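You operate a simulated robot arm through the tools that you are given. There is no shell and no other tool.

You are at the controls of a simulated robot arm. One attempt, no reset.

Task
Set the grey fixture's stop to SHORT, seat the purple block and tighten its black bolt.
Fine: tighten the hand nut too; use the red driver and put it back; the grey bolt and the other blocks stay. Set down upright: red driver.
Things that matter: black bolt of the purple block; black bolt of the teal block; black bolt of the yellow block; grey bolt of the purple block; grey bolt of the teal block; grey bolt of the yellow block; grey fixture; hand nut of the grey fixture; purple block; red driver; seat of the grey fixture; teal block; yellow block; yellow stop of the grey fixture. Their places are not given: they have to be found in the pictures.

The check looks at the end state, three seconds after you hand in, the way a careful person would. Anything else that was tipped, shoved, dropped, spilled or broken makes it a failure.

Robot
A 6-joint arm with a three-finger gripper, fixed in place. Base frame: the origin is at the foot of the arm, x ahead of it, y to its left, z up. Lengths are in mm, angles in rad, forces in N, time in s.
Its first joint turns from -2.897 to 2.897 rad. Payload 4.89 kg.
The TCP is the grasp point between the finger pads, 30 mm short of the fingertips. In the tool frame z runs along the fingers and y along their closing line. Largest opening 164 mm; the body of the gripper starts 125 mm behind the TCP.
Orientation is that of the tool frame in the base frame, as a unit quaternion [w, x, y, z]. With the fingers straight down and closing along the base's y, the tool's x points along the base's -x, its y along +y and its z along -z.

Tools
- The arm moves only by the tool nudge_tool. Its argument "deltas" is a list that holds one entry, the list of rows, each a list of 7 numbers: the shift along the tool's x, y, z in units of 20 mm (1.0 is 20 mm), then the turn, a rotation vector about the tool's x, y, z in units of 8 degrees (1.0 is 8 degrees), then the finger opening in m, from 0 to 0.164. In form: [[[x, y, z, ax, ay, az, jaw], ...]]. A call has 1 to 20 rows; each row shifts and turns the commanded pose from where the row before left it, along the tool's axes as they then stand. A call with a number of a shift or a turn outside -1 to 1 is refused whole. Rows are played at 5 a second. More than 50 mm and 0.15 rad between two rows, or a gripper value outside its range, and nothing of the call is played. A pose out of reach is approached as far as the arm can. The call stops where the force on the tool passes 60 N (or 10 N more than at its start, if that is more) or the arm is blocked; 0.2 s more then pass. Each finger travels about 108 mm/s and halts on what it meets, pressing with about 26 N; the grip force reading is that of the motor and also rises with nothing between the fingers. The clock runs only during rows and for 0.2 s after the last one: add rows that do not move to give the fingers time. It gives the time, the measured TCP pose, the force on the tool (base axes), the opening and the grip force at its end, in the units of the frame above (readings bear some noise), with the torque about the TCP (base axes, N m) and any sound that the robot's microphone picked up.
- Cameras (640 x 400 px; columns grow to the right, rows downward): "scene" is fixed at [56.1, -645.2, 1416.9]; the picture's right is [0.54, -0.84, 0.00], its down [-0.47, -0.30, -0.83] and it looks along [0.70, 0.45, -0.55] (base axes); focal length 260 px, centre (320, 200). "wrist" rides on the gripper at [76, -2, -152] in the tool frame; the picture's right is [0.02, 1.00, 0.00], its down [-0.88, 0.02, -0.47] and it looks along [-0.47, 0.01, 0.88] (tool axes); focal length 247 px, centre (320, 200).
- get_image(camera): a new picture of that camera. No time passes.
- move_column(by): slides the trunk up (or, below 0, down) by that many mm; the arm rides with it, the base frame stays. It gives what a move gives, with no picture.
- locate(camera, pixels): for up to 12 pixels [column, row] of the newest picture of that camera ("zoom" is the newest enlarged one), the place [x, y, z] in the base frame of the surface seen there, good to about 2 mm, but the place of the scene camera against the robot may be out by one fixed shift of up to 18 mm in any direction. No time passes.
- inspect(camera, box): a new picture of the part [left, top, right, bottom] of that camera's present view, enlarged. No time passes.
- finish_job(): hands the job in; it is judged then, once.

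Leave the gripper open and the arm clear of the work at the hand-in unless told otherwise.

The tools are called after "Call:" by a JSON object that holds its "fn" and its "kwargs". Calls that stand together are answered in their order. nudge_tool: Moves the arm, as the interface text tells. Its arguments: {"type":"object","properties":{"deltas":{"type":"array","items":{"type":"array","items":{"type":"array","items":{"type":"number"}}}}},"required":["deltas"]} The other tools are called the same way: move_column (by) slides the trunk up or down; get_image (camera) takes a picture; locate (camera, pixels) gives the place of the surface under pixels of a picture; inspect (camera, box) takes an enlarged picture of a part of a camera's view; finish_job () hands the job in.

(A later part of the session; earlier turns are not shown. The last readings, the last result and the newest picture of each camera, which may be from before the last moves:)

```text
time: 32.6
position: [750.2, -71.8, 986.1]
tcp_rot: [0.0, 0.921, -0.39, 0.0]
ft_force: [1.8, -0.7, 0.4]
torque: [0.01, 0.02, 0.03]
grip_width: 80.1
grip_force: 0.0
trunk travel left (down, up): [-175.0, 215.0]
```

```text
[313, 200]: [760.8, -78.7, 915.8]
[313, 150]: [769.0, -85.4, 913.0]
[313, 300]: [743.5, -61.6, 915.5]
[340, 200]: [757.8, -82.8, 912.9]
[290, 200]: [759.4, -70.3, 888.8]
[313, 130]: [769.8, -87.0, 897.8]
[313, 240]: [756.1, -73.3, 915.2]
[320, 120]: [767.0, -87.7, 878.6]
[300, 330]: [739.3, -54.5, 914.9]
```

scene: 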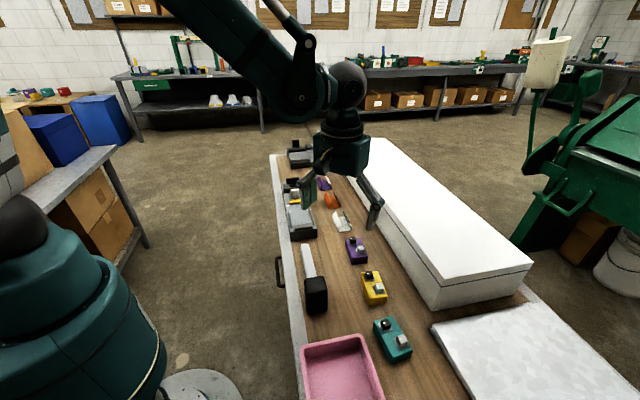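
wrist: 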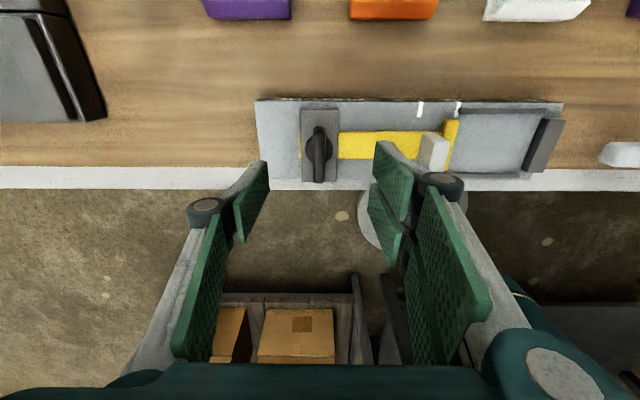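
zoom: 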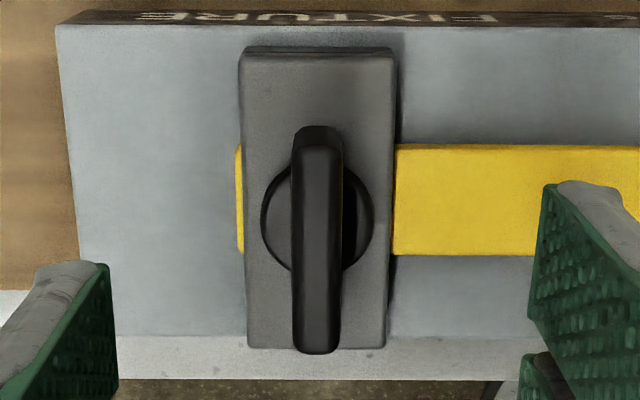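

The wing is well aligned with the finger gap. I'll shift 2–3 mm and lower to TCP z≈917 so the tips stay above the bridge (z≈880), then close.

Call:
{"fn": "nudge_tool", "kwargs": {"deltas": [[[0.07, -0.12, 0, 0, 0, 0, 0.06], [0, 0, 0.7, 0, 0, 0, 0.06], [0, 0, 0.7, 0, 0, 0, 0.06], [0, 0, 0.7, 0, 0, 0, 0.06], [0, 0, 0.7, 0, 0, 0, 0.06], [0, 0, 0.65, 0, 0, 0, 0.06], [0, 0, 0, 0, 0, 0, 0.06]]]}}

Call:
{"fn": "get_image", "kwargs": {"camera": "wrist"}}

```text
time: 34.2
position: [751.6, -71.0, 917.0]
tcp_rot: [-0.001, 0.921, -0.39, 0.0]
ft_force: [-0.6, -0.1, -0.6]
torque: [0.0, 0.02, 0.02]
grip_width: 60.1
grip_force: 0.1
trunk travel left (down, up): [-175.0, 215.0]
```

```text
taken
```

wrist: 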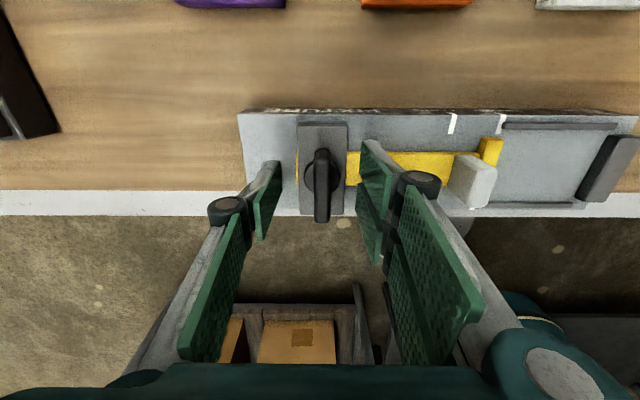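

Call:
{"fn": "nudge_tool", "kwargs": {"deltas": [[[0, 0, 0, 0, 0, 0, 0.04], [0, 0, 0, 0, 0, 0, 0.02], [0, 0, 0, 0, 0, 0, 0.006], [0, 0, 0, 0, 0, 0, 0.006], [0, 0, 0, 0, 0, 0, 0.006]]]}}

Call:
{"fn": "get_image", "kwargs": {"camera": "wrist"}}

```text
time: 35.4
position: [750.9, -72.5, 917.4]
tcp_rot: [0.0, 0.921, -0.39, 0.0]
ft_force: [-27.1, -18.4, -15.4]
torque: [-0.63, 0.6, 0.02]
grip_width: 11.8
grip_force: 45.1
trunk travel left (down, up): [-175.0, 215.0]
```

```text
taken
```

wrist: 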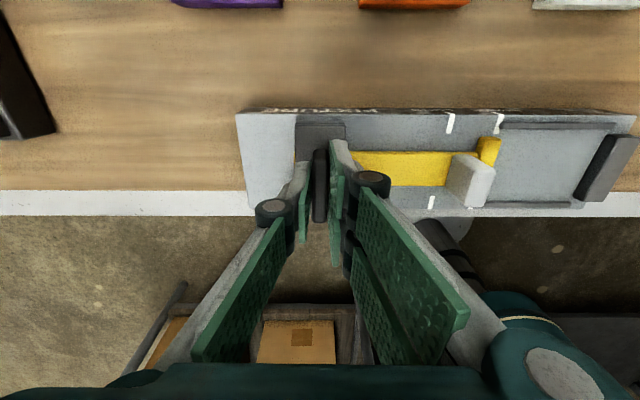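

The side force says the wing is about 2 mm to the tool's +y side. I'll ease that way and check.

Call:
{"fn": "nudge_tool", "kwargs": {"deltas": [[[0, 0.05, 0, 0, 0, 0, 0.006], [0, 0.05, 0, 0, 0, 0, 0.006], [0, 0, 0, 0, 0, 0, 0.006]]]}}

```text
time: 36.2
position: [751.0, -70.9, 918.1]
tcp_rot: [0.0, 0.92, -0.391, 0.0]
ft_force: [-14.7, -4.5, -17.1]
torque: [0.0, 0.4, 0.01]
grip_width: 11.8
grip_force: 44.6
trunk travel left (down, up): [-175.0, 215.0]
```

Call:
{"fn": "nudge_tool", "kwargs": {"deltas": [[[-0.02, 0.05, 0.04, 0, 0, 0, 0.006], [0, 0, 0, 0, 0, 0, 0.006], [0, 0, 0, 0, 0, 0.4, 0.006], [0, 0, 0, 0, 0, 0.4, 0.006], [0, 0, 0, 0, 0, 0.4, 0.006], [0, 0, 0, 0, 0, 0, 0.006]]]}}

Call:
{"fn": "get_image", "kwargs": {"camera": "wrist"}}

```text
time: 37.6
position: [750.3, -71.7, 915.7]
tcp_rot: [0.0, 0.884, -0.467, 0.002]
ft_force: [30.9, 2.0, 48.1]
torque: [0.2, -0.79, -0.03]
grip_width: 11.9
grip_force: 45.2
trunk travel left (down, up): [-175.0, 215.0]
```

```text
taken
```

wrist: 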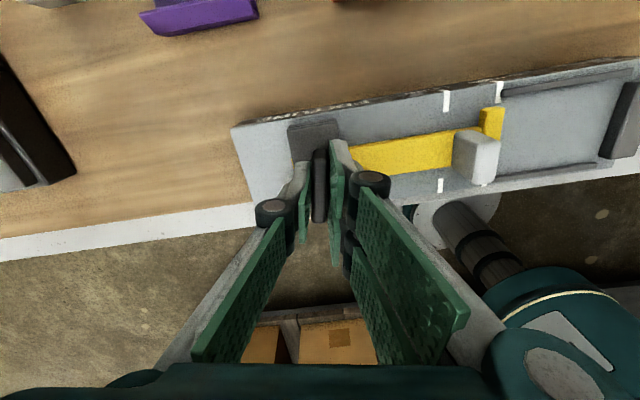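

The nut turns with the gripper at low torque, but there's a 48 N upward load. I'll lift 0.6 mm to relieve that, ease x, and keep turning clockwise.

Call:
{"fn": "nudge_tool", "kwargs": {"deltas": [[[0, 0, -0.03, 0, 0, 0, 0.006], [0, 0, 0, 0, 0, 0, 0.006]]]}}

```text
time: 38.2
position: [751.3, -73.6, 917.3]
tcp_rot: [0.001, 0.885, -0.467, 0.001]
ft_force: [39.0, 5.9, 38.9]
torque: [-0.71, -1.67, -0.03]
grip_width: 11.9
grip_force: 45.3
trunk travel left (down, up): [-175.0, 215.0]
```

Call:
{"fn": "nudge_tool", "kwargs": {"deltas": [[[0.02, -0.06, -0.05, 0, 0, 0, 0.006], [0, 0, 0, 0, 0, 0, 0.006]]]}}

```text
time: 38.8
position: [750.1, -72.5, 917.4]
tcp_rot: [0.001, 0.885, -0.466, -0.001]
ft_force: [18.0, 8.2, 0.6]
torque: [-0.65, -1.13, 0.01]
grip_width: 11.8
grip_force: 45.5
trunk travel left (down, up): [-175.0, 215.0]
```

Loads are down to about 20 N. I'll trim and keep turning clockwise in 8×4° steps.

Call:
{"fn": "nudge_tool", "kwargs": {"deltas": [[[0, -0.03, 0, 0, 0, 0, 0.006], [0, 0, 0, 0, 0, 0.5, 0.006], [0, 0, 0, 0, 0, 0.5, 0.006], [0, 0, 0, 0, 0, 0.5, 0.006], [0, 0, 0, 0, 0, 0.5, 0.006], [0, 0, 0, 0, 0, 0, 0.006]]]}}

```text
time: 40.2
position: [749.8, -72.4, 917.9]
tcp_rot: [0.001, 0.811, -0.585, -0.001]
ft_force: [-32.7, -6.0, -28.4]
torque: [-0.12, 0.79, 0.04]
grip_width: 12.2
grip_force: 44.8
trunk travel left (down, up): [-175.0, 215.0]
```

Call:
{"fn": "nudge_tool", "kwargs": {"deltas": [[[0, 0.05, 0.03, 0, 0, 0, 0.006], [0, 0, 0, 0, 0, 0.5, 0.006], [0, 0, 0, 0, 0, 0.5, 0.006], [0, 0, 0, 0, 0, 0.5, 0.006], [0, 0, 0, 0, 0, 0, 0.006]]]}}

Call:
{"fn": "get_image", "kwargs": {"camera": "wrist"}}

```text
time: 41.4
position: [749.8, -72.9, 917.4]
tcp_rot: [0.0, 0.745, -0.667, 0.0]
ft_force: [-30.1, -6.4, -5.6]
torque: [-0.04, 0.81, 0.05]
grip_width: 12.1
grip_force: 44.8
trunk travel left (down, up): [-175.0, 215.0]
```

```text
taken
```

wrist: 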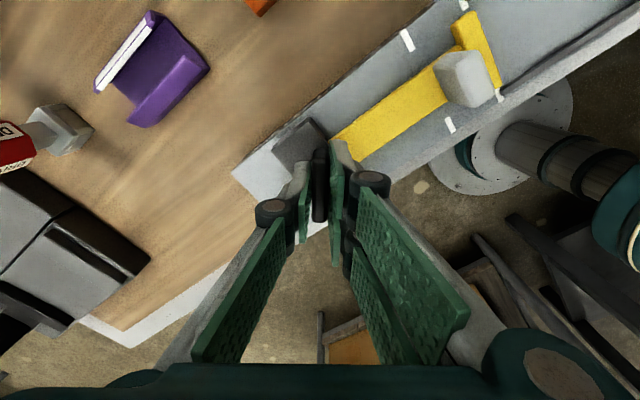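

The wing follows the gripper. I'll trim and continue.

Call:
{"fn": "nudge_tool", "kwargs": {"deltas": [[[0, 0.07, 0.01, 0, 0, 0, 0.006], [0, 0, 0, 0, 0, 0.5, 0.006], [0, 0, 0, 0, 0, 0.5, 0.006], [0, 0, 0, 0, 0, 0.5, 0.006], [0, 0, 0, 0, 0, 0.5, 0.006], [0, 0, 0, 0, 0, 0, 0.006]]]}}

```text
time: 42.8
position: [748.8, -72.4, 917.0]
tcp_rot: [0.0, -0.646, 0.764, -0.001]
ft_force: [8.4, -5.3, 33.1]
torque: [-0.13, -0.25, -0.03]
grip_width: 12.1
grip_force: 44.8
trunk travel left (down, up): [-175.0, 215.0]
```

Call:
{"fn": "nudge_tool", "kwargs": {"deltas": [[[0, -0.01, -0.04, 0, 0, 0, 0.006], [0, 0, 0, 0, 0, 0.5, 0.006], [0, 0, 0, 0, 0, 0.5, 0.006], [0, 0, 0, 0, 0, 0.5, 0.006], [0, 0, 0, 0, 0, 0.5, 0.006], [0, 0, 0, 0, 0, 0.5, 0.006], [0, 0, 0, 0, 0, 0.5, 0.006], [0, 0, 0, 0, 0, 0, 0.006]]]}}

```text
time: 44.6
position: [749.3, -72.6, 917.3]
tcp_rot: [0.0, -0.473, 0.881, 0.0]
ft_force: [-10.5, 1.7, -10.0]
torque: [0.46, 0.0, 0.02]
grip_width: 11.9
grip_force: 44.8
trunk travel left (down, up): [-175.0, 215.0]
```

Still turning freely; about 78° so far. Continuing.

Call:
{"fn": "nudge_tool", "kwargs": {"deltas": [[[0, 0, 0, 0, 0, 0.5, 0.006], [0, 0, 0, 0, 0, 0.5, 0.006], [0, 0, 0, 0, 0, 0.5, 0.006], [0, 0, 0, 0, 0, 0.5, 0.006], [0, 0, 0, 0, 0, 0.5, 0.006], [0, 0, 0, 0, 0, 0.5, 0.006], [0, 0, 0, 0, 0, 0, 0.006]]]}}

```text
time: 46.2
position: [748.0, -71.0, 917.2]
tcp_rot: [0.001, -0.28, 0.96, 0.0]
ft_force: [-18.5, 25.7, 2.2]
torque: [0.76, 0.46, 2.13]
grip_width: 18.5
grip_force: 45.4
trunk travel left (down, up): [-175.0, 215.0]
```

The torque rose to 2.1 N·m and the jaws were forced open to 18.5 mm, so the wing has met resistance. I'll look at its angle.

Call:
{"fn": "get_image", "kwargs": {"camera": "wrist"}}

Call:
{"fn": "inspect", "kwargs": {"camera": "wrist", "box": [270, 110, 370, 240]}}

```text
taken
```

wrist: 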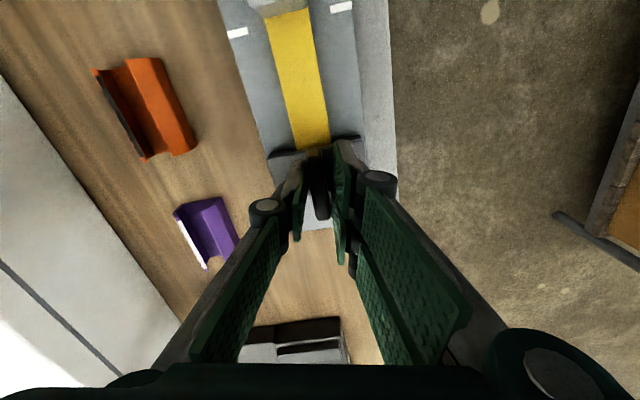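

```text
3.08 times, centred on (320, 175) of wrist
```

zoom: 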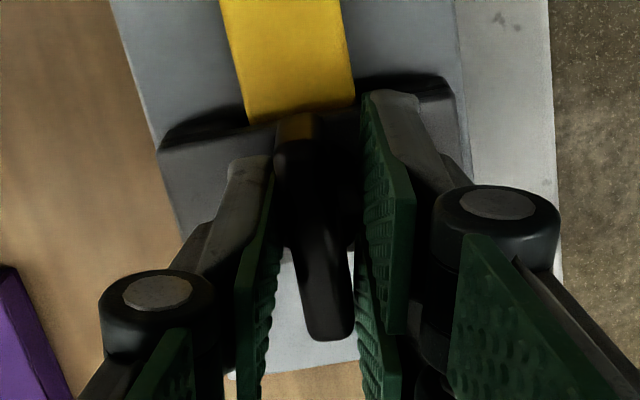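

The wing now lies along the fixture axis, a 90° turn, and it's hard against its end, so the nut is tight. I'll back the tool off about 9° to square with the wing, open, and rise.

Call:
{"fn": "nudge_tool", "kwargs": {"deltas": [[[0, 0, 0, 0, 0, -0.6, 0.006], [0, 0, 0, 0, 0, -0.6, 0.006], [0, 0, 0, 0, 0, 0, 0.006]]]}}

```text
time: 47.0
position: [749.5, -70.5, 917.6]
tcp_rot: [0.0, -0.36, 0.933, 0.0]
ft_force: [-9.1, 35.0, 2.2]
torque: [1.35, -0.21, 1.88]
grip_width: 12.5
grip_force: 44.8
trunk travel left (down, up): [-175.0, 215.0]
```

The torque still reads 1.9 N·m while nearly square to the wing, so it's tight. Opening and rising.

Call:
{"fn": "nudge_tool", "kwargs": {"deltas": [[[0, 0, 0, 0, 0, 0, 0.03], [0, 0, 0, 0, 0, 0, 0.06], [0, 0, 0, 0, 0, 0, 0.06], [0, 0, -1, 0, 0, 0, 0.06], [0, 0, -1, 0, 0, 0, 0.06], [0, 0, -1, 0, 0, 0, 0.06], [0, 0, -1, 0, 0, 0, 0.08], [0, 0, -1, 0, 0, 0, 0.12], [0, 0, 0, 0, 0, 0, 0.164]]]}}

Call:
{"fn": "nudge_tool", "kwargs": {"deltas": [[[1, 0, 0, 0, 0, 0, 0.164], [1, 0, 0, 0, 0, 0, 0.164], [1, 0, 0, 0, 0, 0, 0.164], [1, 0, 0, 0, 0, 0, 0.164], [0, 0, 0, 0, 0, 0, 0.164]]]}}

Call:
{"fn": "get_image", "kwargs": {"camera": "wrist"}}

Call:
{"fn": "inspect", "kwargs": {"camera": "wrist", "box": [250, 60, 400, 240]}}

```text
time: 49.0
position: [748.8, -72.7, 1018.4]
tcp_rot: [0.0, -0.358, 0.934, 0.0]
ft_force: [-0.4, -0.2, 0.4]
torque: [0.03, 0.0, -0.01]
grip_width: 163.8
grip_force: 0.0
trunk travel left (down, up): [-175.0, 215.0]
```

```text
time: 50.2
position: [690.4, -126.5, 1018.3]
tcp_rot: [0.0, -0.359, 0.933, 0.0]
ft_force: [-0.8, -0.4, 1.0]
torque: [0.02, -0.02, 0.01]
grip_width: 163.9
grip_force: 0.0
trunk travel left (down, up): [-175.0, 215.0]
```

```text
taken
```

wrist: 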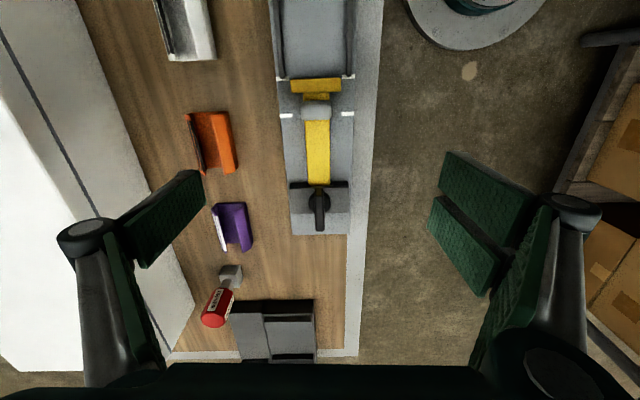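

```text
2.22 times, centred on (325, 150) of wrist
```

zoom: 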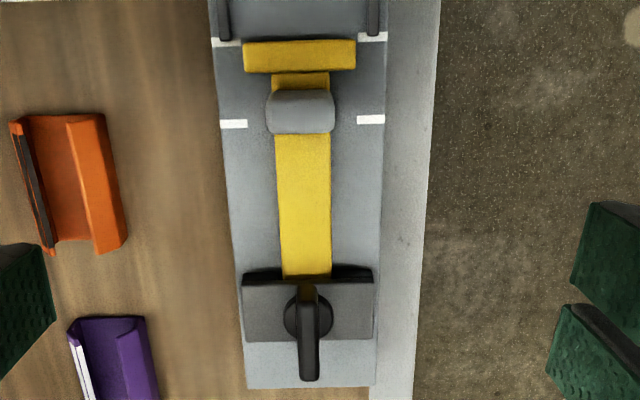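

The nut is tight with its wing along the tongue, and the stop is still at SHORT. Now the purple block. I'll move the camera over it, matching its yaw of about 40°.

Call:
{"fn": "nudge_tool", "kwargs": {"deltas": [[[0.958, -0.431, 0, 0, 0, 0, 0.164], [0.958, -0.431, 0, 0, 0, 0, 0.164], [0.958, -0.431, 0, 0, 0, 0, 0.164], [0.958, -0.431, 0, 0, 0, 0, 0.164], [0.958, -0.431, 0, 0, 0, 0, 0.164], [0.958, -0.431, 0, 0, 0, 0, 0.164], [0.958, -0.431, 0, 0, 0, 0, 0.164], [0.958, -0.431, 0, 0, 0, 0, 0.164], [0.958, -0.431, 0, 0, 0, 0, 0.164], [0.958, -0.431, 0, 0, 0, 0, 0.164], [0.958, -0.431, 0, 0, 0, 0, 0.164], [0.958, -0.431, 0, 0, 0, 0, 0.164], [0.958, -0.431, 0, 0, 0, 0, 0.164], [0.958, -0.431, 0, 0, 0, 0, 0.164], [0.958, -0.431, 0, 0, 0, 0, 0.164], [0.958, -0.431, 0, 0, 0, 0, 0.164], [0.958, -0.431, 0, 0, 0, 0, 0.164], [0.958, -0.431, 0, 0, 0, 0, 0.164], [0.958, -0.431, 0, 0, 0, 0.24, 0.164], [0, 0, 0, 0, 0, 0, 0.164]]]}}

Call:
{"fn": "get_image", "kwargs": {"camera": "wrist"}}

Call:
{"fn": "inspect", "kwargs": {"camera": "wrist", "box": [260, 130, 380, 250]}}

```text
time: 54.4
position: [527.5, -491.2, 1016.6]
tcp_rot: [0.0, -0.342, 0.94, 0.0]
ft_force: [0.9, 0.2, -0.2]
torque: [0.02, 0.05, 0.01]
grip_width: 164.2
grip_force: 0.1
trunk travel left (down, up): [-175.0, 215.0]
```

```text
taken
```

wrist: 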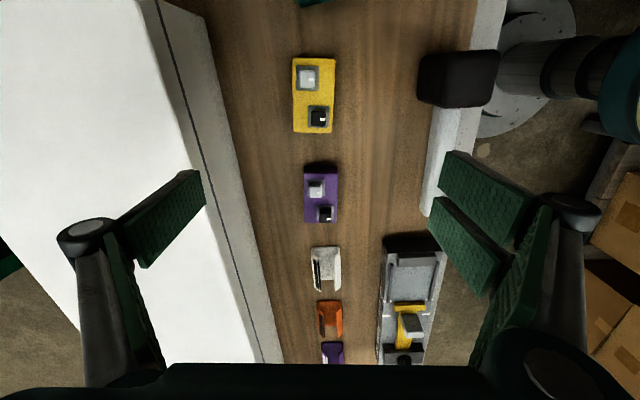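

```text
3.33 times, centred on (320, 190) of wrist
```

zoom: 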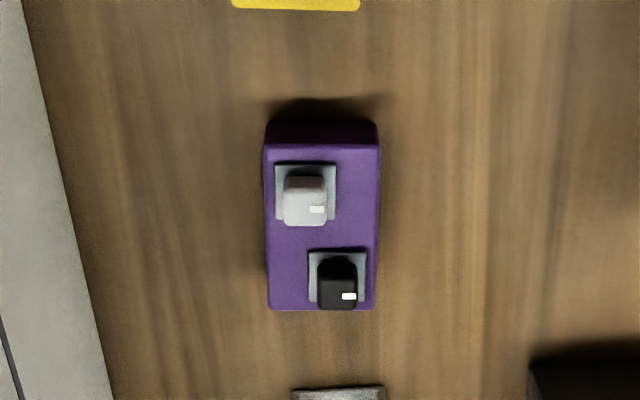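

Call:
{"fn": "locate", "kwargs": {"camera": "zoom", "pixels": [[267, 147], [377, 147], [373, 307], [271, 307], [305, 200], [337, 280], [322, 255], [310, 300], [365, 255], [268, 230], [378, 230], [338, 297]]}}

```text
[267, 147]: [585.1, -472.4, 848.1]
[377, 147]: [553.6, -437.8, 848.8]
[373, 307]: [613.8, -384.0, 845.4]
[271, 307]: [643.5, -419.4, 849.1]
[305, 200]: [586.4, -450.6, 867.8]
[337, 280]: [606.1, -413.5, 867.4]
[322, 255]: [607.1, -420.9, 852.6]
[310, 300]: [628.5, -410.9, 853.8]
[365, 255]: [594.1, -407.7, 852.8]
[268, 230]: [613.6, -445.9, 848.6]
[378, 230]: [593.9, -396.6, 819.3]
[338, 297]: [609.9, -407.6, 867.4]
```

The block measures about 80 × 46 mm, centre (599,-428.6), yaw ≈41.4° (allowing for the camera's small roll). I'll centre over it, set the opening to 95 mm and descend to TCP z=862.

Call:
{"fn": "nudge_tool", "kwargs": {"deltas": [[[0, 0, 0, 0, 0, -0.18, 0.14], [-0.951, -0.004, 0, 0, 0, 0, 0.12], [-0.951, -0.004, 0, 0, 0, 0, 0.095], [-0.951, -0.004, 0, 0, 0, 0, 0.095], [-0.951, -0.004, 0, 0, 0, 0, 0.095], [-0.951, -0.004, 0, 0, 0, 0, 0.095], [0, 0, 0.9, 0, 0, 0, 0.095], [0, 0, 0.9, 0, 0, 0, 0.095], [0, 0, 0.9, 0, 0, 0, 0.095], [0, 0, 0.9, 0, 0, 0, 0.095], [0, 0, 0.9, 0, 0, 0, 0.095], [0, 0, 0.7, 0, 0, 0, 0.095], [0, 0, 0, 0, 0, 0, 0.095]]]}}

Call:
{"fn": "get_image", "kwargs": {"camera": "wrist"}}

```text
time: 57.2
position: [601.8, -429.4, 914.0]
tcp_rot: [0.001, -0.355, 0.935, 0.0]
ft_force: [0.2, 0.5, -0.4]
torque: [0.01, 0.02, 0.02]
grip_width: 94.8
grip_force: 0.0
trunk travel left (down, up): [-175.0, 215.0]
```

```text
taken
```

wrist: 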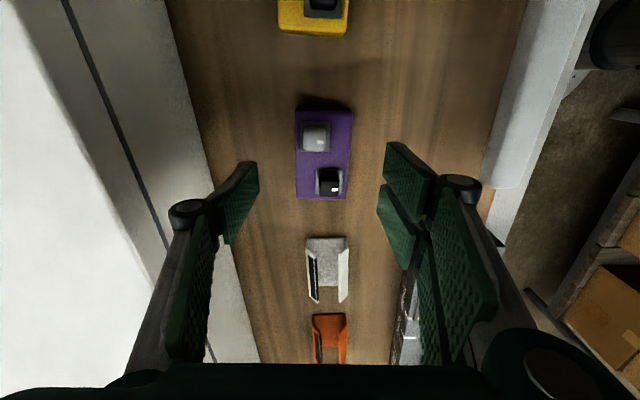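

Call:
{"fn": "nudge_tool", "kwargs": {"deltas": [[[0.03, 0.05, 0, 0, 0, 0, 0.095], [0, 0, 0.9, 0, 0, 0, 0.095], [0, 0, 0.9, 0, 0, 0, 0.095], [0, 0, 0.8, 0, 0, 0, 0.095], [0, 0, 0, 0, 0, 0, 0.095], [0, 0, 0, 0, 0, 0, 0.095]]]}}

Call:
{"fn": "get_image", "kwargs": {"camera": "wrist"}}

```text
time: 58.6
position: [598.7, -429.5, 863.0]
tcp_rot: [0.0, -0.355, 0.935, 0.0]
ft_force: [-0.1, -1.1, -1.1]
torque: [0.03, 0.03, -0.05]
grip_width: 94.9
grip_force: 0.0
trunk travel left (down, up): [-175.0, 215.0]
```

```text
taken
```

wrist: 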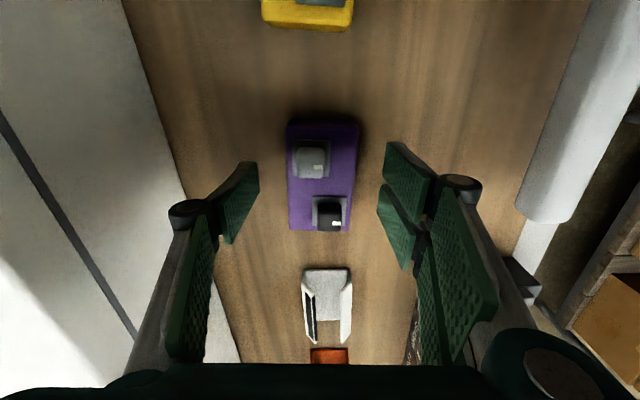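

The block sits centred between the fingers. Closing on it.

Call:
{"fn": "nudge_tool", "kwargs": {"deltas": [[[0, 0, 0, 0, 0, 0, 0.07], [0, 0, 0, 0, 0, 0, 0.05], [0, 0, 0, 0, 0, 0, 0.035], [0, 0, 0, 0, 0, 0, 0.03], [0, 0, 0, 0, 0, 0, 0.03]]]}}

Call:
{"fn": "get_image", "kwargs": {"camera": "wrist"}}

```text
time: 59.8
position: [599.0, -429.0, 862.6]
tcp_rot: [-0.001, -0.354, 0.935, 0.0]
ft_force: [-0.8, 0.9, 1.2]
torque: [0.03, 0.09, -0.03]
grip_width: 49.6
grip_force: 26.1
trunk travel left (down, up): [-175.0, 215.0]
```

```text
taken
```

wrist: 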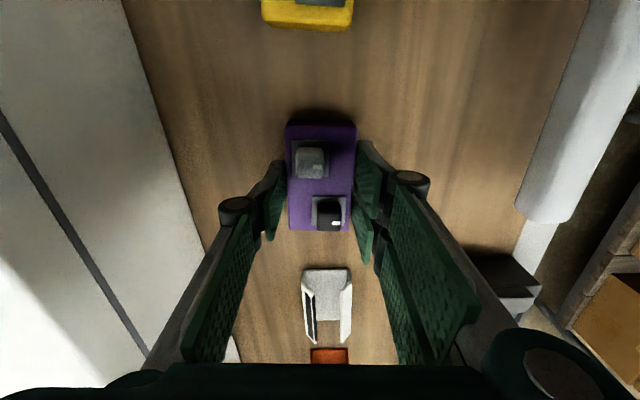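

Gripped at 49.6 mm wide. Lifting 80 mm.

Call:
{"fn": "nudge_tool", "kwargs": {"deltas": [[[0, 0, -0.5, 0, 0, 0, 0.03], [0, 0, -0.5, 0, 0, 0, 0.03], [0, 0, -1, 0, 0, 0, 0.03], [0, 0, -1, 0, 0, 0, 0.03], [0, 0, -1, 0, 0, 0, 0.03], [0, 0, 0, 0, 0, 0, 0.03]]]}}

Call:
{"fn": "get_image", "kwargs": {"camera": "wrist"}}

```text
time: 61.2
position: [598.3, -427.7, 943.2]
tcp_rot: [0.001, -0.354, 0.935, 0.0]
ft_force: [0.1, 0.2, -3.1]
torque: [-0.01, 0.02, -0.01]
grip_width: 49.7
grip_force: 25.6
trunk travel left (down, up): [-175.0, 215.0]
```

```text
taken
```

wrist: 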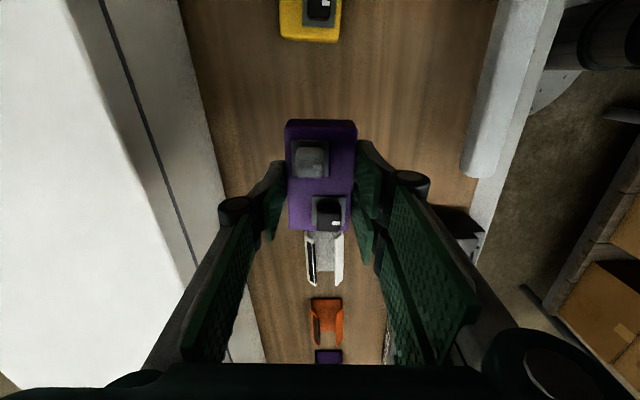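

Block held level. Moving above the seat centre (614.5,-206) and turning to yaw 45°.

Call:
{"fn": "nudge_tool", "kwargs": {"deltas": [[[-0.797, 0.781, 0, 0, 0, 0, 0.03], [-0.797, 0.781, 0, 0, 0, 0, 0.03], [-0.797, 0.781, 0, 0, 0, 0, 0.03], [-0.797, 0.781, 0, 0, 0, 0, 0.03], [-0.797, 0.781, 0, 0, 0, 0, 0.03], [-0.797, 0.781, 0, 0, 0, 0, 0.03], [-0.797, 0.781, 0, 0, 0, 0, 0.03], [-0.797, 0.781, 0, 0, 0, 0, 0.03], [-0.797, 0.781, 0, 0, 0, 0, 0.03], [-0.797, 0.781, 0, 0, 0, 0, 0.03], [0, 0, 0, 0, 0, -0.44, 0.03], [0, 0, 0, 0, 0, 0, 0.03]]]}}

Call:
{"fn": "get_image", "kwargs": {"camera": "wrist"}}

Call:
{"fn": "inspect", "kwargs": {"camera": "wrist", "box": [240, 80, 400, 260]}}

Call:
{"fn": "inspect", "kwargs": {"camera": "scene", "box": [250, 160, 350, 260]}}

```text
time: 63.8
position: [613.9, -206.2, 941.1]
tcp_rot: [0.0, -0.385, 0.923, -0.001]
ft_force: [0.0, -0.9, -3.1]
torque: [-0.04, 0.0, 0.02]
grip_width: 49.4
grip_force: 26.8
trunk travel left (down, up): [-175.0, 215.0]
```

```text
taken
```

wrist: 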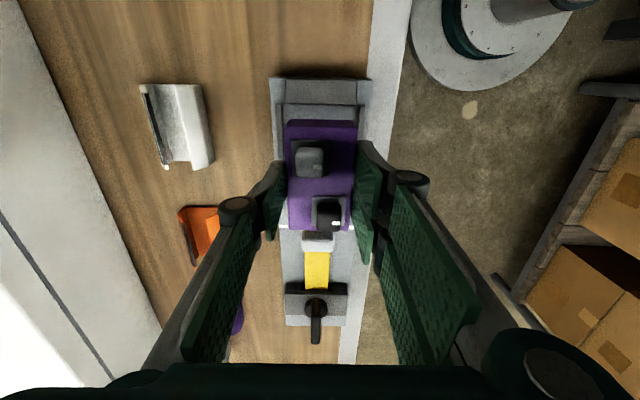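

```text
2.22 times, centred on (320, 170) of wrist
```

zoom: 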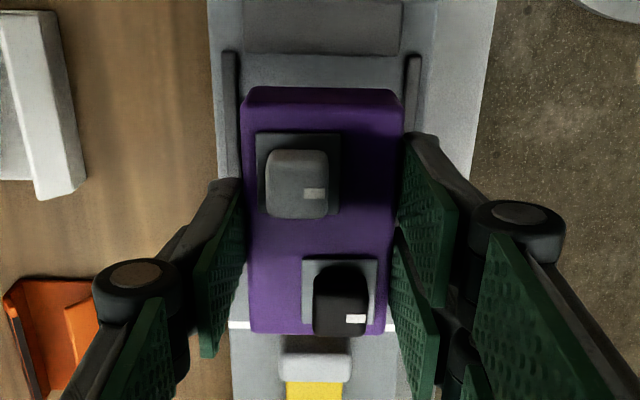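

```text
4.00 times, centred on (300, 210) of scene
```

zoom: 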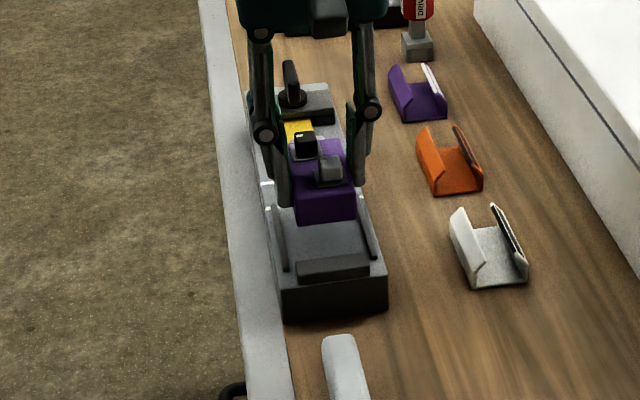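

I'll compare block corners with wall and rails in this same picture.

Call:
{"fn": "get_image", "kwargs": {"camera": "wrist"}}

Call:
{"fn": "inspect", "kwargs": {"camera": "wrist", "box": [250, 70, 390, 240]}}

Call:
{"fn": "locate", "kwargs": {"camera": "wrist", "pixels": [[287, 122], [356, 122], [350, 228], [291, 229], [285, 104], [358, 105], [302, 104], [345, 104], [277, 100], [365, 100], [281, 108], [362, 109]]}}

```text
taken
```

wrist: 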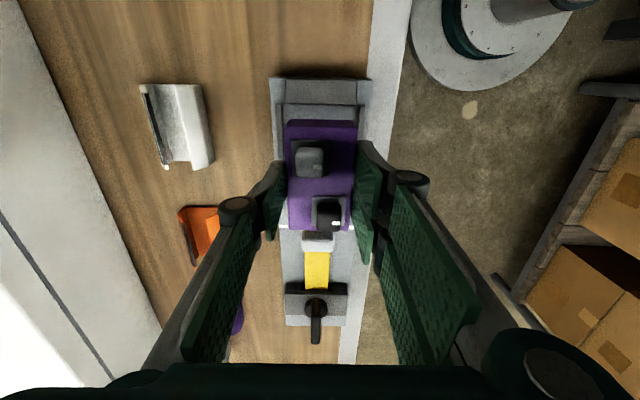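

```text
2.35 times, centred on (320, 155) of wrist
```

zoom: 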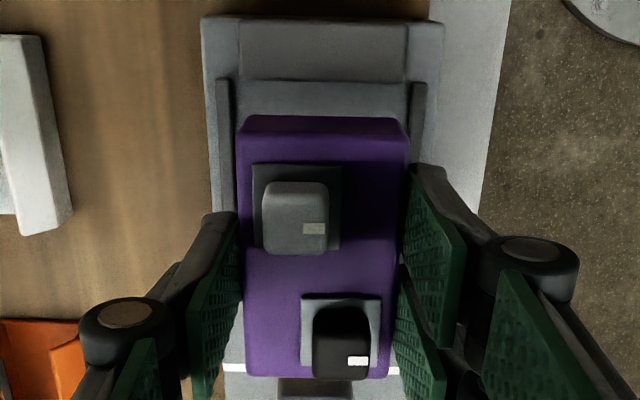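

```text
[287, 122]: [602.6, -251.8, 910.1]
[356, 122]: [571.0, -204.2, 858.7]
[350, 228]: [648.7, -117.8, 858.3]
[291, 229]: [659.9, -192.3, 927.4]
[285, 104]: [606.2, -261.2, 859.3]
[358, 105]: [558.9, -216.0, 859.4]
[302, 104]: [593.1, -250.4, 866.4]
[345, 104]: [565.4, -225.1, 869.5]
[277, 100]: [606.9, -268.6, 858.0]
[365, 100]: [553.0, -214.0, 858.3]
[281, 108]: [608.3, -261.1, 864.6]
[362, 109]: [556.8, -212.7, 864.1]
```

The block spans s≈248–331 between wall (241.5) and stop (334), and is centred across the rails. I'll shift 1.5 mm toward the wall and lower gently until contact.

Call:
{"fn": "nudge_tool", "kwargs": {"deltas": [[[0.075, 0, 0.4, 0, 0, 0, 0.03], [0, 0, 0.5, 0, 0, 0, 0.03], [0, 0, 0.5, 0, 0, 0, 0.03], [0, 0, 0.3, 0, 0, 0, 0.03], [0, 0, 0.15, 0, 0, 0, 0.03], [0, 0, 0, 0, 0, 0, 0.03]]]}}

Call:
{"fn": "get_image", "kwargs": {"camera": "wrist"}}

Call:
{"fn": "inspect", "kwargs": {"camera": "wrist", "box": [250, 70, 390, 240]}}

```text
time: 65.2
position: [613.8, -208.1, 904.4]
tcp_rot: [0.0, -0.383, 0.924, 0.0]
ft_force: [0.3, 0.3, -4.4]
torque: [0.05, 0.02, 0.05]
grip_width: 49.5
grip_force: 25.8
trunk travel left (down, up): [-175.0, 215.0]
```

```text
taken
```

wrist: 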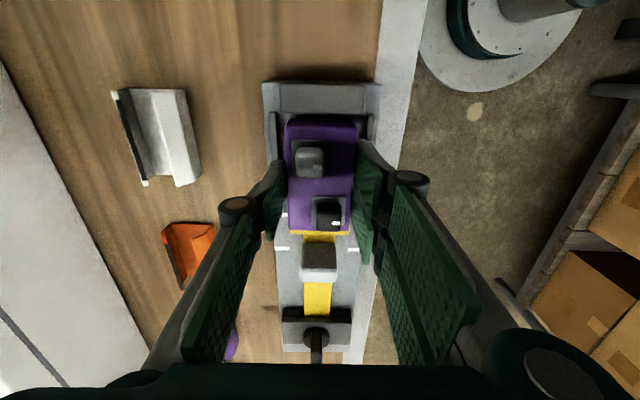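

```text
2.35 times, centred on (320, 155) of wrist
```

zoom: 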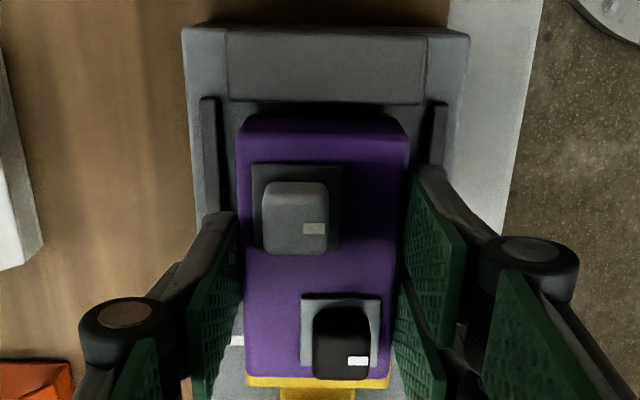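

Clearances look right: a gap at the wall and the bar just visible past the block. Lowering the last ~2 mm in small steps.

Call:
{"fn": "nudge_tool", "kwargs": {"deltas": [[[0, 0, 0.04, 0, 0, 0, 0.03], [0, 0, 0.03, 0, 0, 0, 0.03], [0, 0, 0, 0, 0, 0, 0.03]]]}}

```text
time: 66.0
position: [612.7, -207.9, 903.3]
tcp_rot: [-0.001, -0.383, 0.924, -0.001]
ft_force: [-0.3, -0.3, -3.8]
torque: [0.01, -0.01, 0.0]
grip_width: 49.3
grip_force: 25.6
trunk travel left (down, up): [-175.0, 215.0]
```

Call:
{"fn": "nudge_tool", "kwargs": {"deltas": [[[0, 0, 0.03, 0, 0, 0, 0.03], [0, 0, 0.03, 0, 0, 0, 0.03], [0, 0, 0, 0, 0, 0, 0.03]]]}}

```text
time: 66.8
position: [613.3, -208.0, 902.0]
tcp_rot: [0.0, -0.384, 0.923, 0.0]
ft_force: [0.8, 1.2, 1.1]
torque: [-0.11, -0.05, 0.05]
grip_width: 49.7
grip_force: 25.6
trunk travel left (down, up): [-175.0, 215.0]
```

Contact: the load went from -4 N to +1 N. Releasing with a modest opening and rising straight up.

Call:
{"fn": "nudge_tool", "kwargs": {"deltas": [[[0, 0, 0, 0, 0, 0, 0.055], [0, 0, 0, 0, 0, 0, 0.065], [0, 0, 0, 0, 0, 0, 0.065], [0, 0, -0.5, 0, 0, 0, 0.065], [0, 0, -1, 0, 0, 0, 0.065], [0, 0, -1, 0, 0, 0, 0.065], [0, 0, -1, 0, 0, 0, 0.1], [0, 0, -1, 0, 0, 0, 0.164], [0, 0, 0, 0, 0, 0, 0.164]]]}}

Call:
{"fn": "nudge_tool", "kwargs": {"deltas": [[[1, 0, 0, 0, 0, 0, 0.164], [1, 0, 0, 0, 0, 0, 0.164], [1, 0, 0, 0, 0, 0, 0.164], [1, 0, 0, 0, 0, 0, 0.164], [0, 0, 0, 0, 0, 0, 0.164]]]}}

Call:
{"fn": "get_image", "kwargs": {"camera": "wrist"}}

Call:
{"fn": "inspect", "kwargs": {"camera": "wrist", "box": [250, 120, 400, 270]}}

```text
time: 68.8
position: [612.6, -208.4, 992.4]
tcp_rot: [-0.001, -0.383, 0.924, -0.001]
ft_force: [-0.7, 0.4, -0.2]
torque: [0.0, -0.05, 0.02]
grip_width: 163.8
grip_force: 0.1
trunk travel left (down, up): [-175.0, 215.0]
```

```text
time: 70.0
position: [556.3, -263.3, 992.0]
tcp_rot: [0.0, -0.382, 0.924, 0.0]
ft_force: [1.1, -0.7, 0.2]
torque: [-0.01, -0.07, 0.02]
grip_width: 163.8
grip_force: 0.1
trunk travel left (down, up): [-175.0, 215.0]
```

```text
taken
```

wrist: 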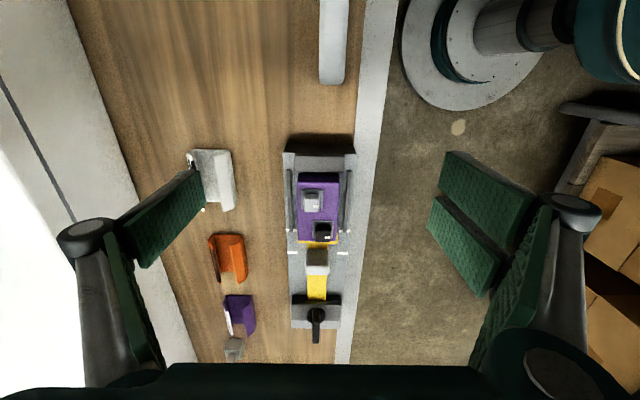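

```text
2.67 times, centred on (325, 195) of wrist
```

zoom: 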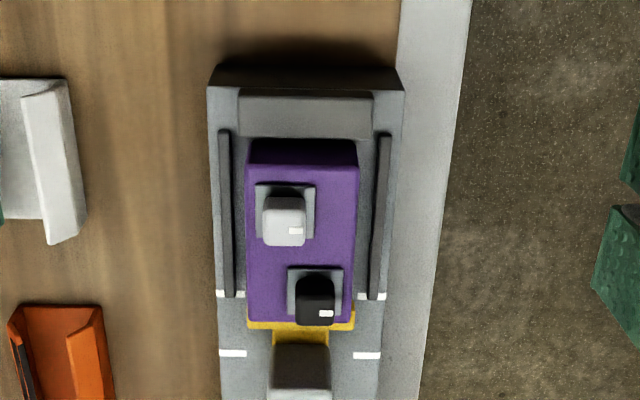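

The block is seated. I'll measure the black bolt head and its marker for the driver.

Call:
{"fn": "inspect", "kwargs": {"camera": "wrist", "box": [300, 205, 350, 255]}}

Call:
{"fn": "locate", "kwargs": {"camera": "zoom", "pixels": [[270, 255], [340, 250], [275, 295], [345, 295], [310, 275], [310, 170], [260, 160], [390, 160], [385, 265], [345, 278]]}}

```text
8.00 times, centred on (325, 230) of wrist
```

zoom: 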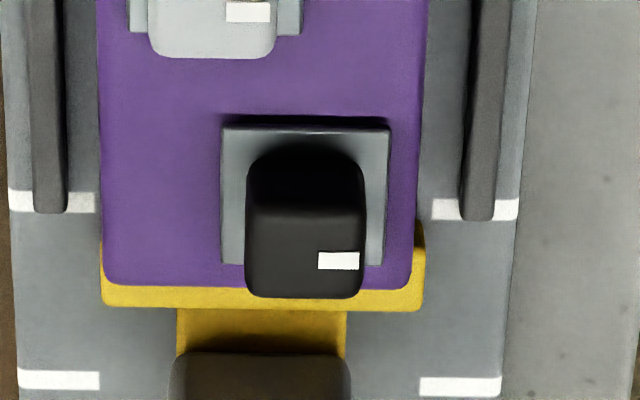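

```text
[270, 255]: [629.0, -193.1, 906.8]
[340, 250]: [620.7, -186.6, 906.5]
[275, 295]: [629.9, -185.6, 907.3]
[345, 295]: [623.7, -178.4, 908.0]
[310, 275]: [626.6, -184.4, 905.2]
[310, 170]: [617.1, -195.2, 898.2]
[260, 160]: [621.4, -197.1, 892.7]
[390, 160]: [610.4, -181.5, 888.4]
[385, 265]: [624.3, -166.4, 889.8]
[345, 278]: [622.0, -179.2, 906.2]
```

The black head is centred at about (623.5,-188.5), top z≈907, square to the block. Next the driver. I'll rise, turn to yaw 135° so the fingers will close along the table direction and clear the white box, and travel over the driver.

Call:
{"fn": "nudge_tool", "kwargs": {"deltas": [[[0, 0, -1, 0, 0, 0, 0.164], [0, 0, -1, 0, 0, 0, 0.164], [0, 0, 0, 0, 0, -0.9375, 0.164], [0, 0, 0, 0, 0, -0.9375, 0.164], [0, 0, 0, 0, 0, -0.9375, 0.164], [0, 0, 0, 0, 0, -0.9375, 0.164], [0, 0, 0, 0, 0, -0.9375, 0.164], [0, 0, 0, 0, 0, -0.9375, 0.164], [0, 0, 0, 0, 0, -0.9375, 0.164], [0, 0, 0, 0, 0, -0.9375, 0.164], [0, 0, 0, 0, 0, -0.9375, 0.164], [0, 0, 0, 0, 0, -0.9375, 0.164], [0, 0, 0, 0, 0, -0.9375, 0.164], [0, 0, 0, 0, 0, -0.9375, 0.164], [0, 0, 0, 0, 0, 0, 0.164]]]}}

Call:
{"fn": "nudge_tool", "kwargs": {"deltas": [[[0.3665, -0.9857, 0, 0, 0, 0, 0.164], [0.3665, -0.9857, 0, 0, 0, 0, 0.164], [0.3665, -0.9857, 0, 0, 0, 0, 0.164], [0.3665, -0.9857, 0, 0, 0, 0, 0.164], [0.3665, -0.9857, 0, 0, 0, 0, 0.164], [0.3665, -0.9857, 0, 0, 0, 0, 0.164], [0.3665, -0.9857, 0, 0, 0, 0, 0.164], [0.3665, -0.9857, 0, 0, 0, 0, 0.164], [0.3665, -0.9857, 0, 0, 0, 0, 0.164], [0.3665, -0.9857, 0, 0, 0, 0, 0.164], [0.3665, -0.9857, 0, 0, 0, 0, 0.164], [0.3665, -0.9857, 0, 0, 0, 0, 0.164], [0.3665, -0.9857, 0, 0, 0, 0, 0.164], [0.3665, -0.9857, 0, 0, 0, 0, 0.164], [0.3665, -0.9857, 0, 0, 0, 0, 0.164], [0.3665, -0.9857, 0, 0, 0, 0, 0.164], [0.3665, -0.9857, 0, 0, 0, 0, 0.164], [0.3665, -0.9857, 0, 0, 0, 0, 0.164], [0, 0, 0, 0, 0, 0, 0.164]]]}}

Call:
{"fn": "get_image", "kwargs": {"camera": "wrist"}}

```text
time: 73.2
position: [556.4, -264.9, 1032.5]
tcp_rot: [0.0, 0.924, -0.382, 0.0]
ft_force: [-0.1, 0.3, -1.0]
torque: [-0.02, -0.02, 0.02]
grip_width: 164.1
grip_force: 0.1
trunk travel left (down, up): [-175.0, 215.0]
```

```text
time: 77.2
position: [903.0, -107.3, 1032.5]
tcp_rot: [0.0, 0.924, -0.383, 0.0]
ft_force: [0.1, -0.8, -1.0]
torque: [-0.02, 0.05, 0.02]
grip_width: 163.8
grip_force: 0.0
trunk travel left (down, up): [-175.0, 215.0]
```

```text
taken
```

wrist: 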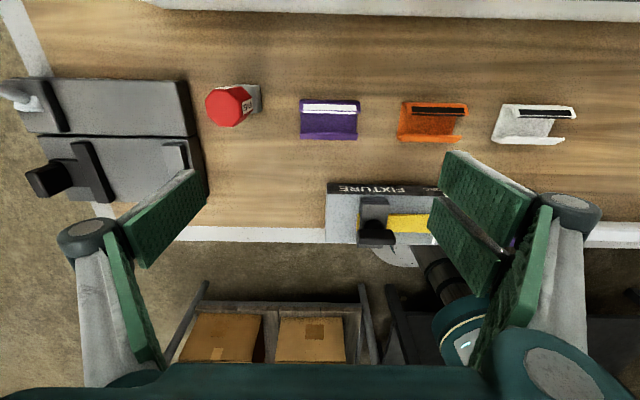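

The driver is clear of the box here. I'll locate its top and foot.

Call:
{"fn": "inspect", "kwargs": {"camera": "wrist", "box": [190, 65, 280, 145]}}

Call:
{"fn": "locate", "kwargs": {"camera": "zoom", "pixels": [[250, 205], [170, 210], [320, 215], [240, 145], [250, 275], [420, 100], [425, 200], [390, 105], [200, 160], [300, 160], [205, 265], [300, 265]]}}

Call:
{"fn": "locate", "kwargs": {"camera": "wrist", "pixels": [[280, 10], [380, 14], [230, 70], [190, 100], [330, 130], [305, 135]]}}

```text
5.00 times, centred on (235, 105) of wrist
```

zoom: 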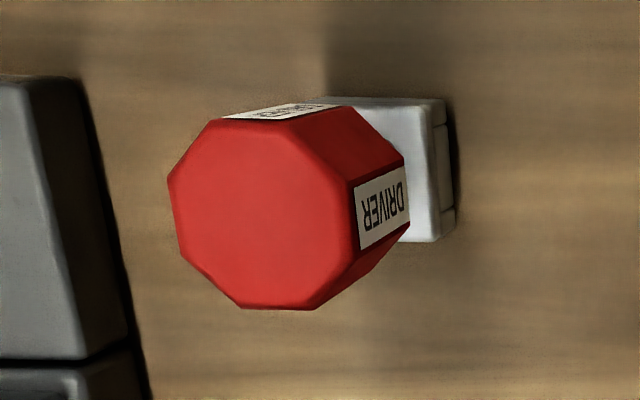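

```text
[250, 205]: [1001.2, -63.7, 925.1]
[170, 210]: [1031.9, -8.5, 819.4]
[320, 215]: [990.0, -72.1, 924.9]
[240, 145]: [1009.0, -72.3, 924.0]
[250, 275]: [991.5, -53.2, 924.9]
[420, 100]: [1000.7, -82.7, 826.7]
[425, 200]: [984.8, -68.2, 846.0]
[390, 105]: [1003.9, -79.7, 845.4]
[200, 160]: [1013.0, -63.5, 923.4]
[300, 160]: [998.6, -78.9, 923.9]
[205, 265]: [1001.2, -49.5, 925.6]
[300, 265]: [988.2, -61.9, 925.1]
```

```text
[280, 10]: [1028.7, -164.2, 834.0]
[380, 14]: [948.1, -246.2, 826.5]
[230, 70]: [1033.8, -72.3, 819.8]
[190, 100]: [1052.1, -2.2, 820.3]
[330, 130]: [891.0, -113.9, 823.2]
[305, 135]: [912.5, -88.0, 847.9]
```

Driver centre is at about (998,-64), top z=925. Moving directly above it.

Call:
{"fn": "nudge_tool", "kwargs": {"deltas": [[[0.368, -0.976, 0, 0, 0, 0, 0.14], [0.368, -0.976, 0, 0, 0, 0, 0.12], [0.368, -0.976, 0, 0, 0, 0, 0.1], [0.368, -0.976, 0, 0, 0, 0, 0.1], [0.368, -0.976, 0, 0, 0, 0, 0.1], [0, 0, 0, 0, 0, 0, 0.1], [0, 0, 0, 0, 0, 0, 0.1]]]}}

Call:
{"fn": "get_image", "kwargs": {"camera": "wrist"}}

Call:
{"fn": "inspect", "kwargs": {"camera": "wrist", "box": [260, 60, 380, 180]}}

Call:
{"fn": "locate", "kwargs": {"camera": "zoom", "pixels": [[320, 200]]}}

```text
time: 78.8
position: [993.7, -63.1, 1031.0]
tcp_rot: [0.0, 0.924, -0.382, 0.0]
ft_force: [0.5, 0.9, -0.8]
torque: [0.0, 0.07, 0.02]
grip_width: 100.3
grip_force: 0.1
trunk travel left (down, up): [-175.0, 215.0]
```

```text
taken
```

wrist: 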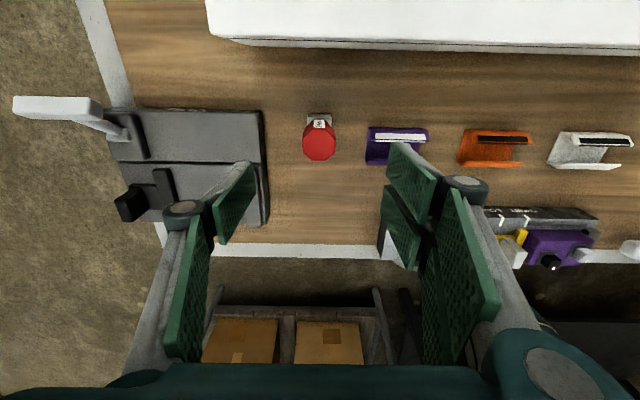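

```text
3.33 times, centred on (320, 120) of wrist
```

zoom: 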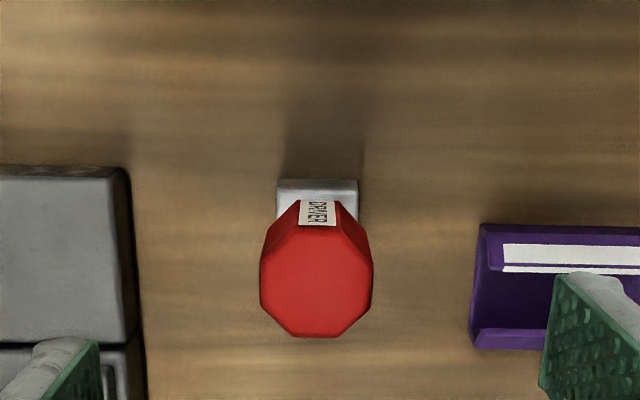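

```text
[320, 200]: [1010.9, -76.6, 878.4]
```

Call:
{"fn": "locate", "kwargs": {"camera": "zoom", "pixels": [[316, 282], [270, 282], [364, 282], [316, 245], [316, 330], [280, 190], [355, 190], [318, 186]]}}

```text
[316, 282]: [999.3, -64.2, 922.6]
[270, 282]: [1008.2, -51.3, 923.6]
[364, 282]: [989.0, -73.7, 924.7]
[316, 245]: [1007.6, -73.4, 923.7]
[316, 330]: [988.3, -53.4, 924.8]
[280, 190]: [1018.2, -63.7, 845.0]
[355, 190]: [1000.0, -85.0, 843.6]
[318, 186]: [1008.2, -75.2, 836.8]
```

Call:
{"fn": "nudge_tool", "kwargs": {"deltas": [[[0.1, -0.1, 0, 0, 0, 0, 0.1], [0, 0, 0, 0, 0, 0, 0.1], [0, 0, 0, 0, 0, 0, 0.1]]]}}

Call:
{"fn": "nudge_tool", "kwargs": {"deltas": [[[0, 0, 0, 0, 0, 0, 0.1], [0, 0, 0, 0, 0, 0, 0.1]]]}}

```text
time: 79.6
position: [997.7, -63.0, 1030.7]
tcp_rot: [0.0, 0.924, -0.382, 0.0]
ft_force: [0.1, 0.2, -0.1]
torque: [-0.01, -0.01, 0.03]
grip_width: 100.2
grip_force: 0.1
trunk travel left (down, up): [-175.0, 215.0]
```

```text
time: 80.2
position: [996.0, -63.2, 1031.4]
tcp_rot: [0.0, 0.924, -0.382, -0.001]
ft_force: [0.1, -0.5, -0.5]
torque: [0.01, 0.0, 0.0]
grip_width: 100.1
grip_force: 0.1
trunk travel left (down, up): [-175.0, 215.0]
```

TCP is at (997,-63). I'll trim 1.5 mm, then lower with the column in stages so the arm's posture stays the same at this reach.

Call:
{"fn": "nudge_tool", "kwargs": {"deltas": [[[0.05, -0.05, 0, 0, 0, 0, 0.1], [0, 0, 0, 0, 0, 0, 0.1]]]}}

Call:
{"fn": "move_column", "kwargs": {"by": -60}}

Call:
{"fn": "get_image", "kwargs": {"camera": "wrist"}}

Call:
{"fn": "get_image", "kwargs": {"camera": "scene"}}

```text
time: 80.8
position: [1000.2, -63.0, 1031.6]
tcp_rot: [0.0, 0.924, -0.382, 0.001]
ft_force: [1.0, 0.0, -0.3]
torque: [-0.02, 0.0, 0.01]
grip_width: 100.1
grip_force: 0.0
trunk travel left (down, up): [-175.0, 215.0]
```

```text
time: 81.8
position: [998.1, -62.0, 973.3]
tcp_rot: [0.0, 0.924, -0.382, 0.0]
ft_force: [0.2, 0.6, 0.7]
torque: [-0.04, 0.04, 0.0]
grip_width: 100.1
grip_force: 0.0
trunk travel left (down, up): [-115.0, 275.0]
```

```text
taken
```

wrist: 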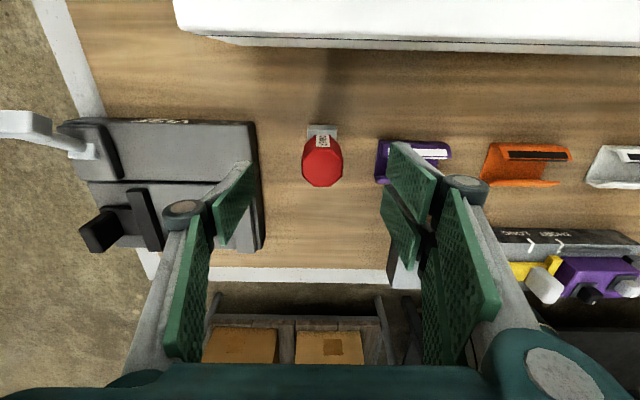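

```text
taken
```

scene: 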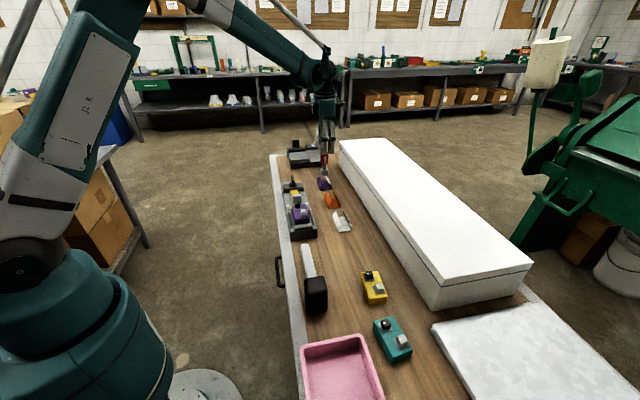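

Everything's clear. Lowering another 67 mm to TCP z≈905.

Call:
{"fn": "move_column", "kwargs": {"by": -67}}

Call:
{"fn": "get_image", "kwargs": {"camera": "wrist"}}

```text
time: 82.9
position: [998.5, -62.7, 904.7]
tcp_rot: [0.0, 0.924, -0.381, -0.001]
ft_force: [-0.6, -0.5, 0.2]
torque: [0.02, -0.03, -0.03]
grip_width: 100.1
grip_force: 0.0
trunk travel left (down, up): [-48.0, 342.0]
```

```text
taken
```

wrist: 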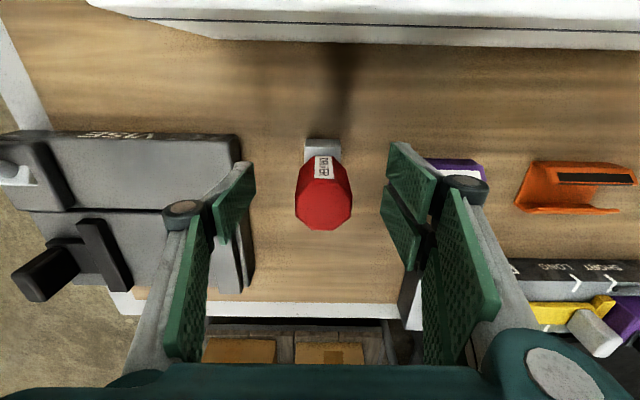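

The driver is nearly centred. I'll shift 1 mm and close slowly.

Call:
{"fn": "nudge_tool", "kwargs": {"deltas": [[[0, 0.06, 0, 0, 0, 0, 0.08], [0, 0, 0, 0, 0, 0, 0.06], [0, 0, 0, 0, 0, 0, 0.05], [0, 0, 0, 0, 0, 0, 0.044], [0, 0, 0, 0, 0, 0, 0.04], [0, 0, 0, 0, 0, 0, 0.037], [0, 0, 0, 0, 0, 0, 0.034], [0, 0, 0, 0, 0, 0, 0.03], [0, 0, 0, 0, 0, 0, 0.025], [0, 0, 0, 0, 0, 0, 0.02], [0, 0, 0, 0, 0, 0, 0.02]]]}}

Call:
{"fn": "get_image", "kwargs": {"camera": "wrist"}}

```text
time: 85.3
position: [997.6, -63.4, 904.6]
tcp_rot: [0.0, 0.924, -0.382, 0.0]
ft_force: [-0.7, -1.2, 0.5]
torque: [-0.08, 0.02, -0.02]
grip_width: 35.4
grip_force: 26.0
trunk travel left (down, up): [-48.0, 342.0]
```

```text
taken
```

wrist: 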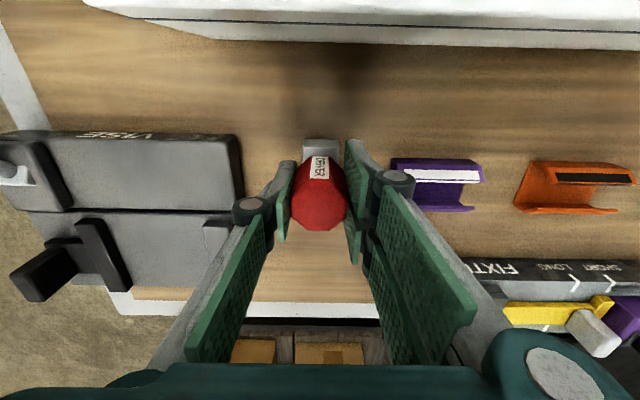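

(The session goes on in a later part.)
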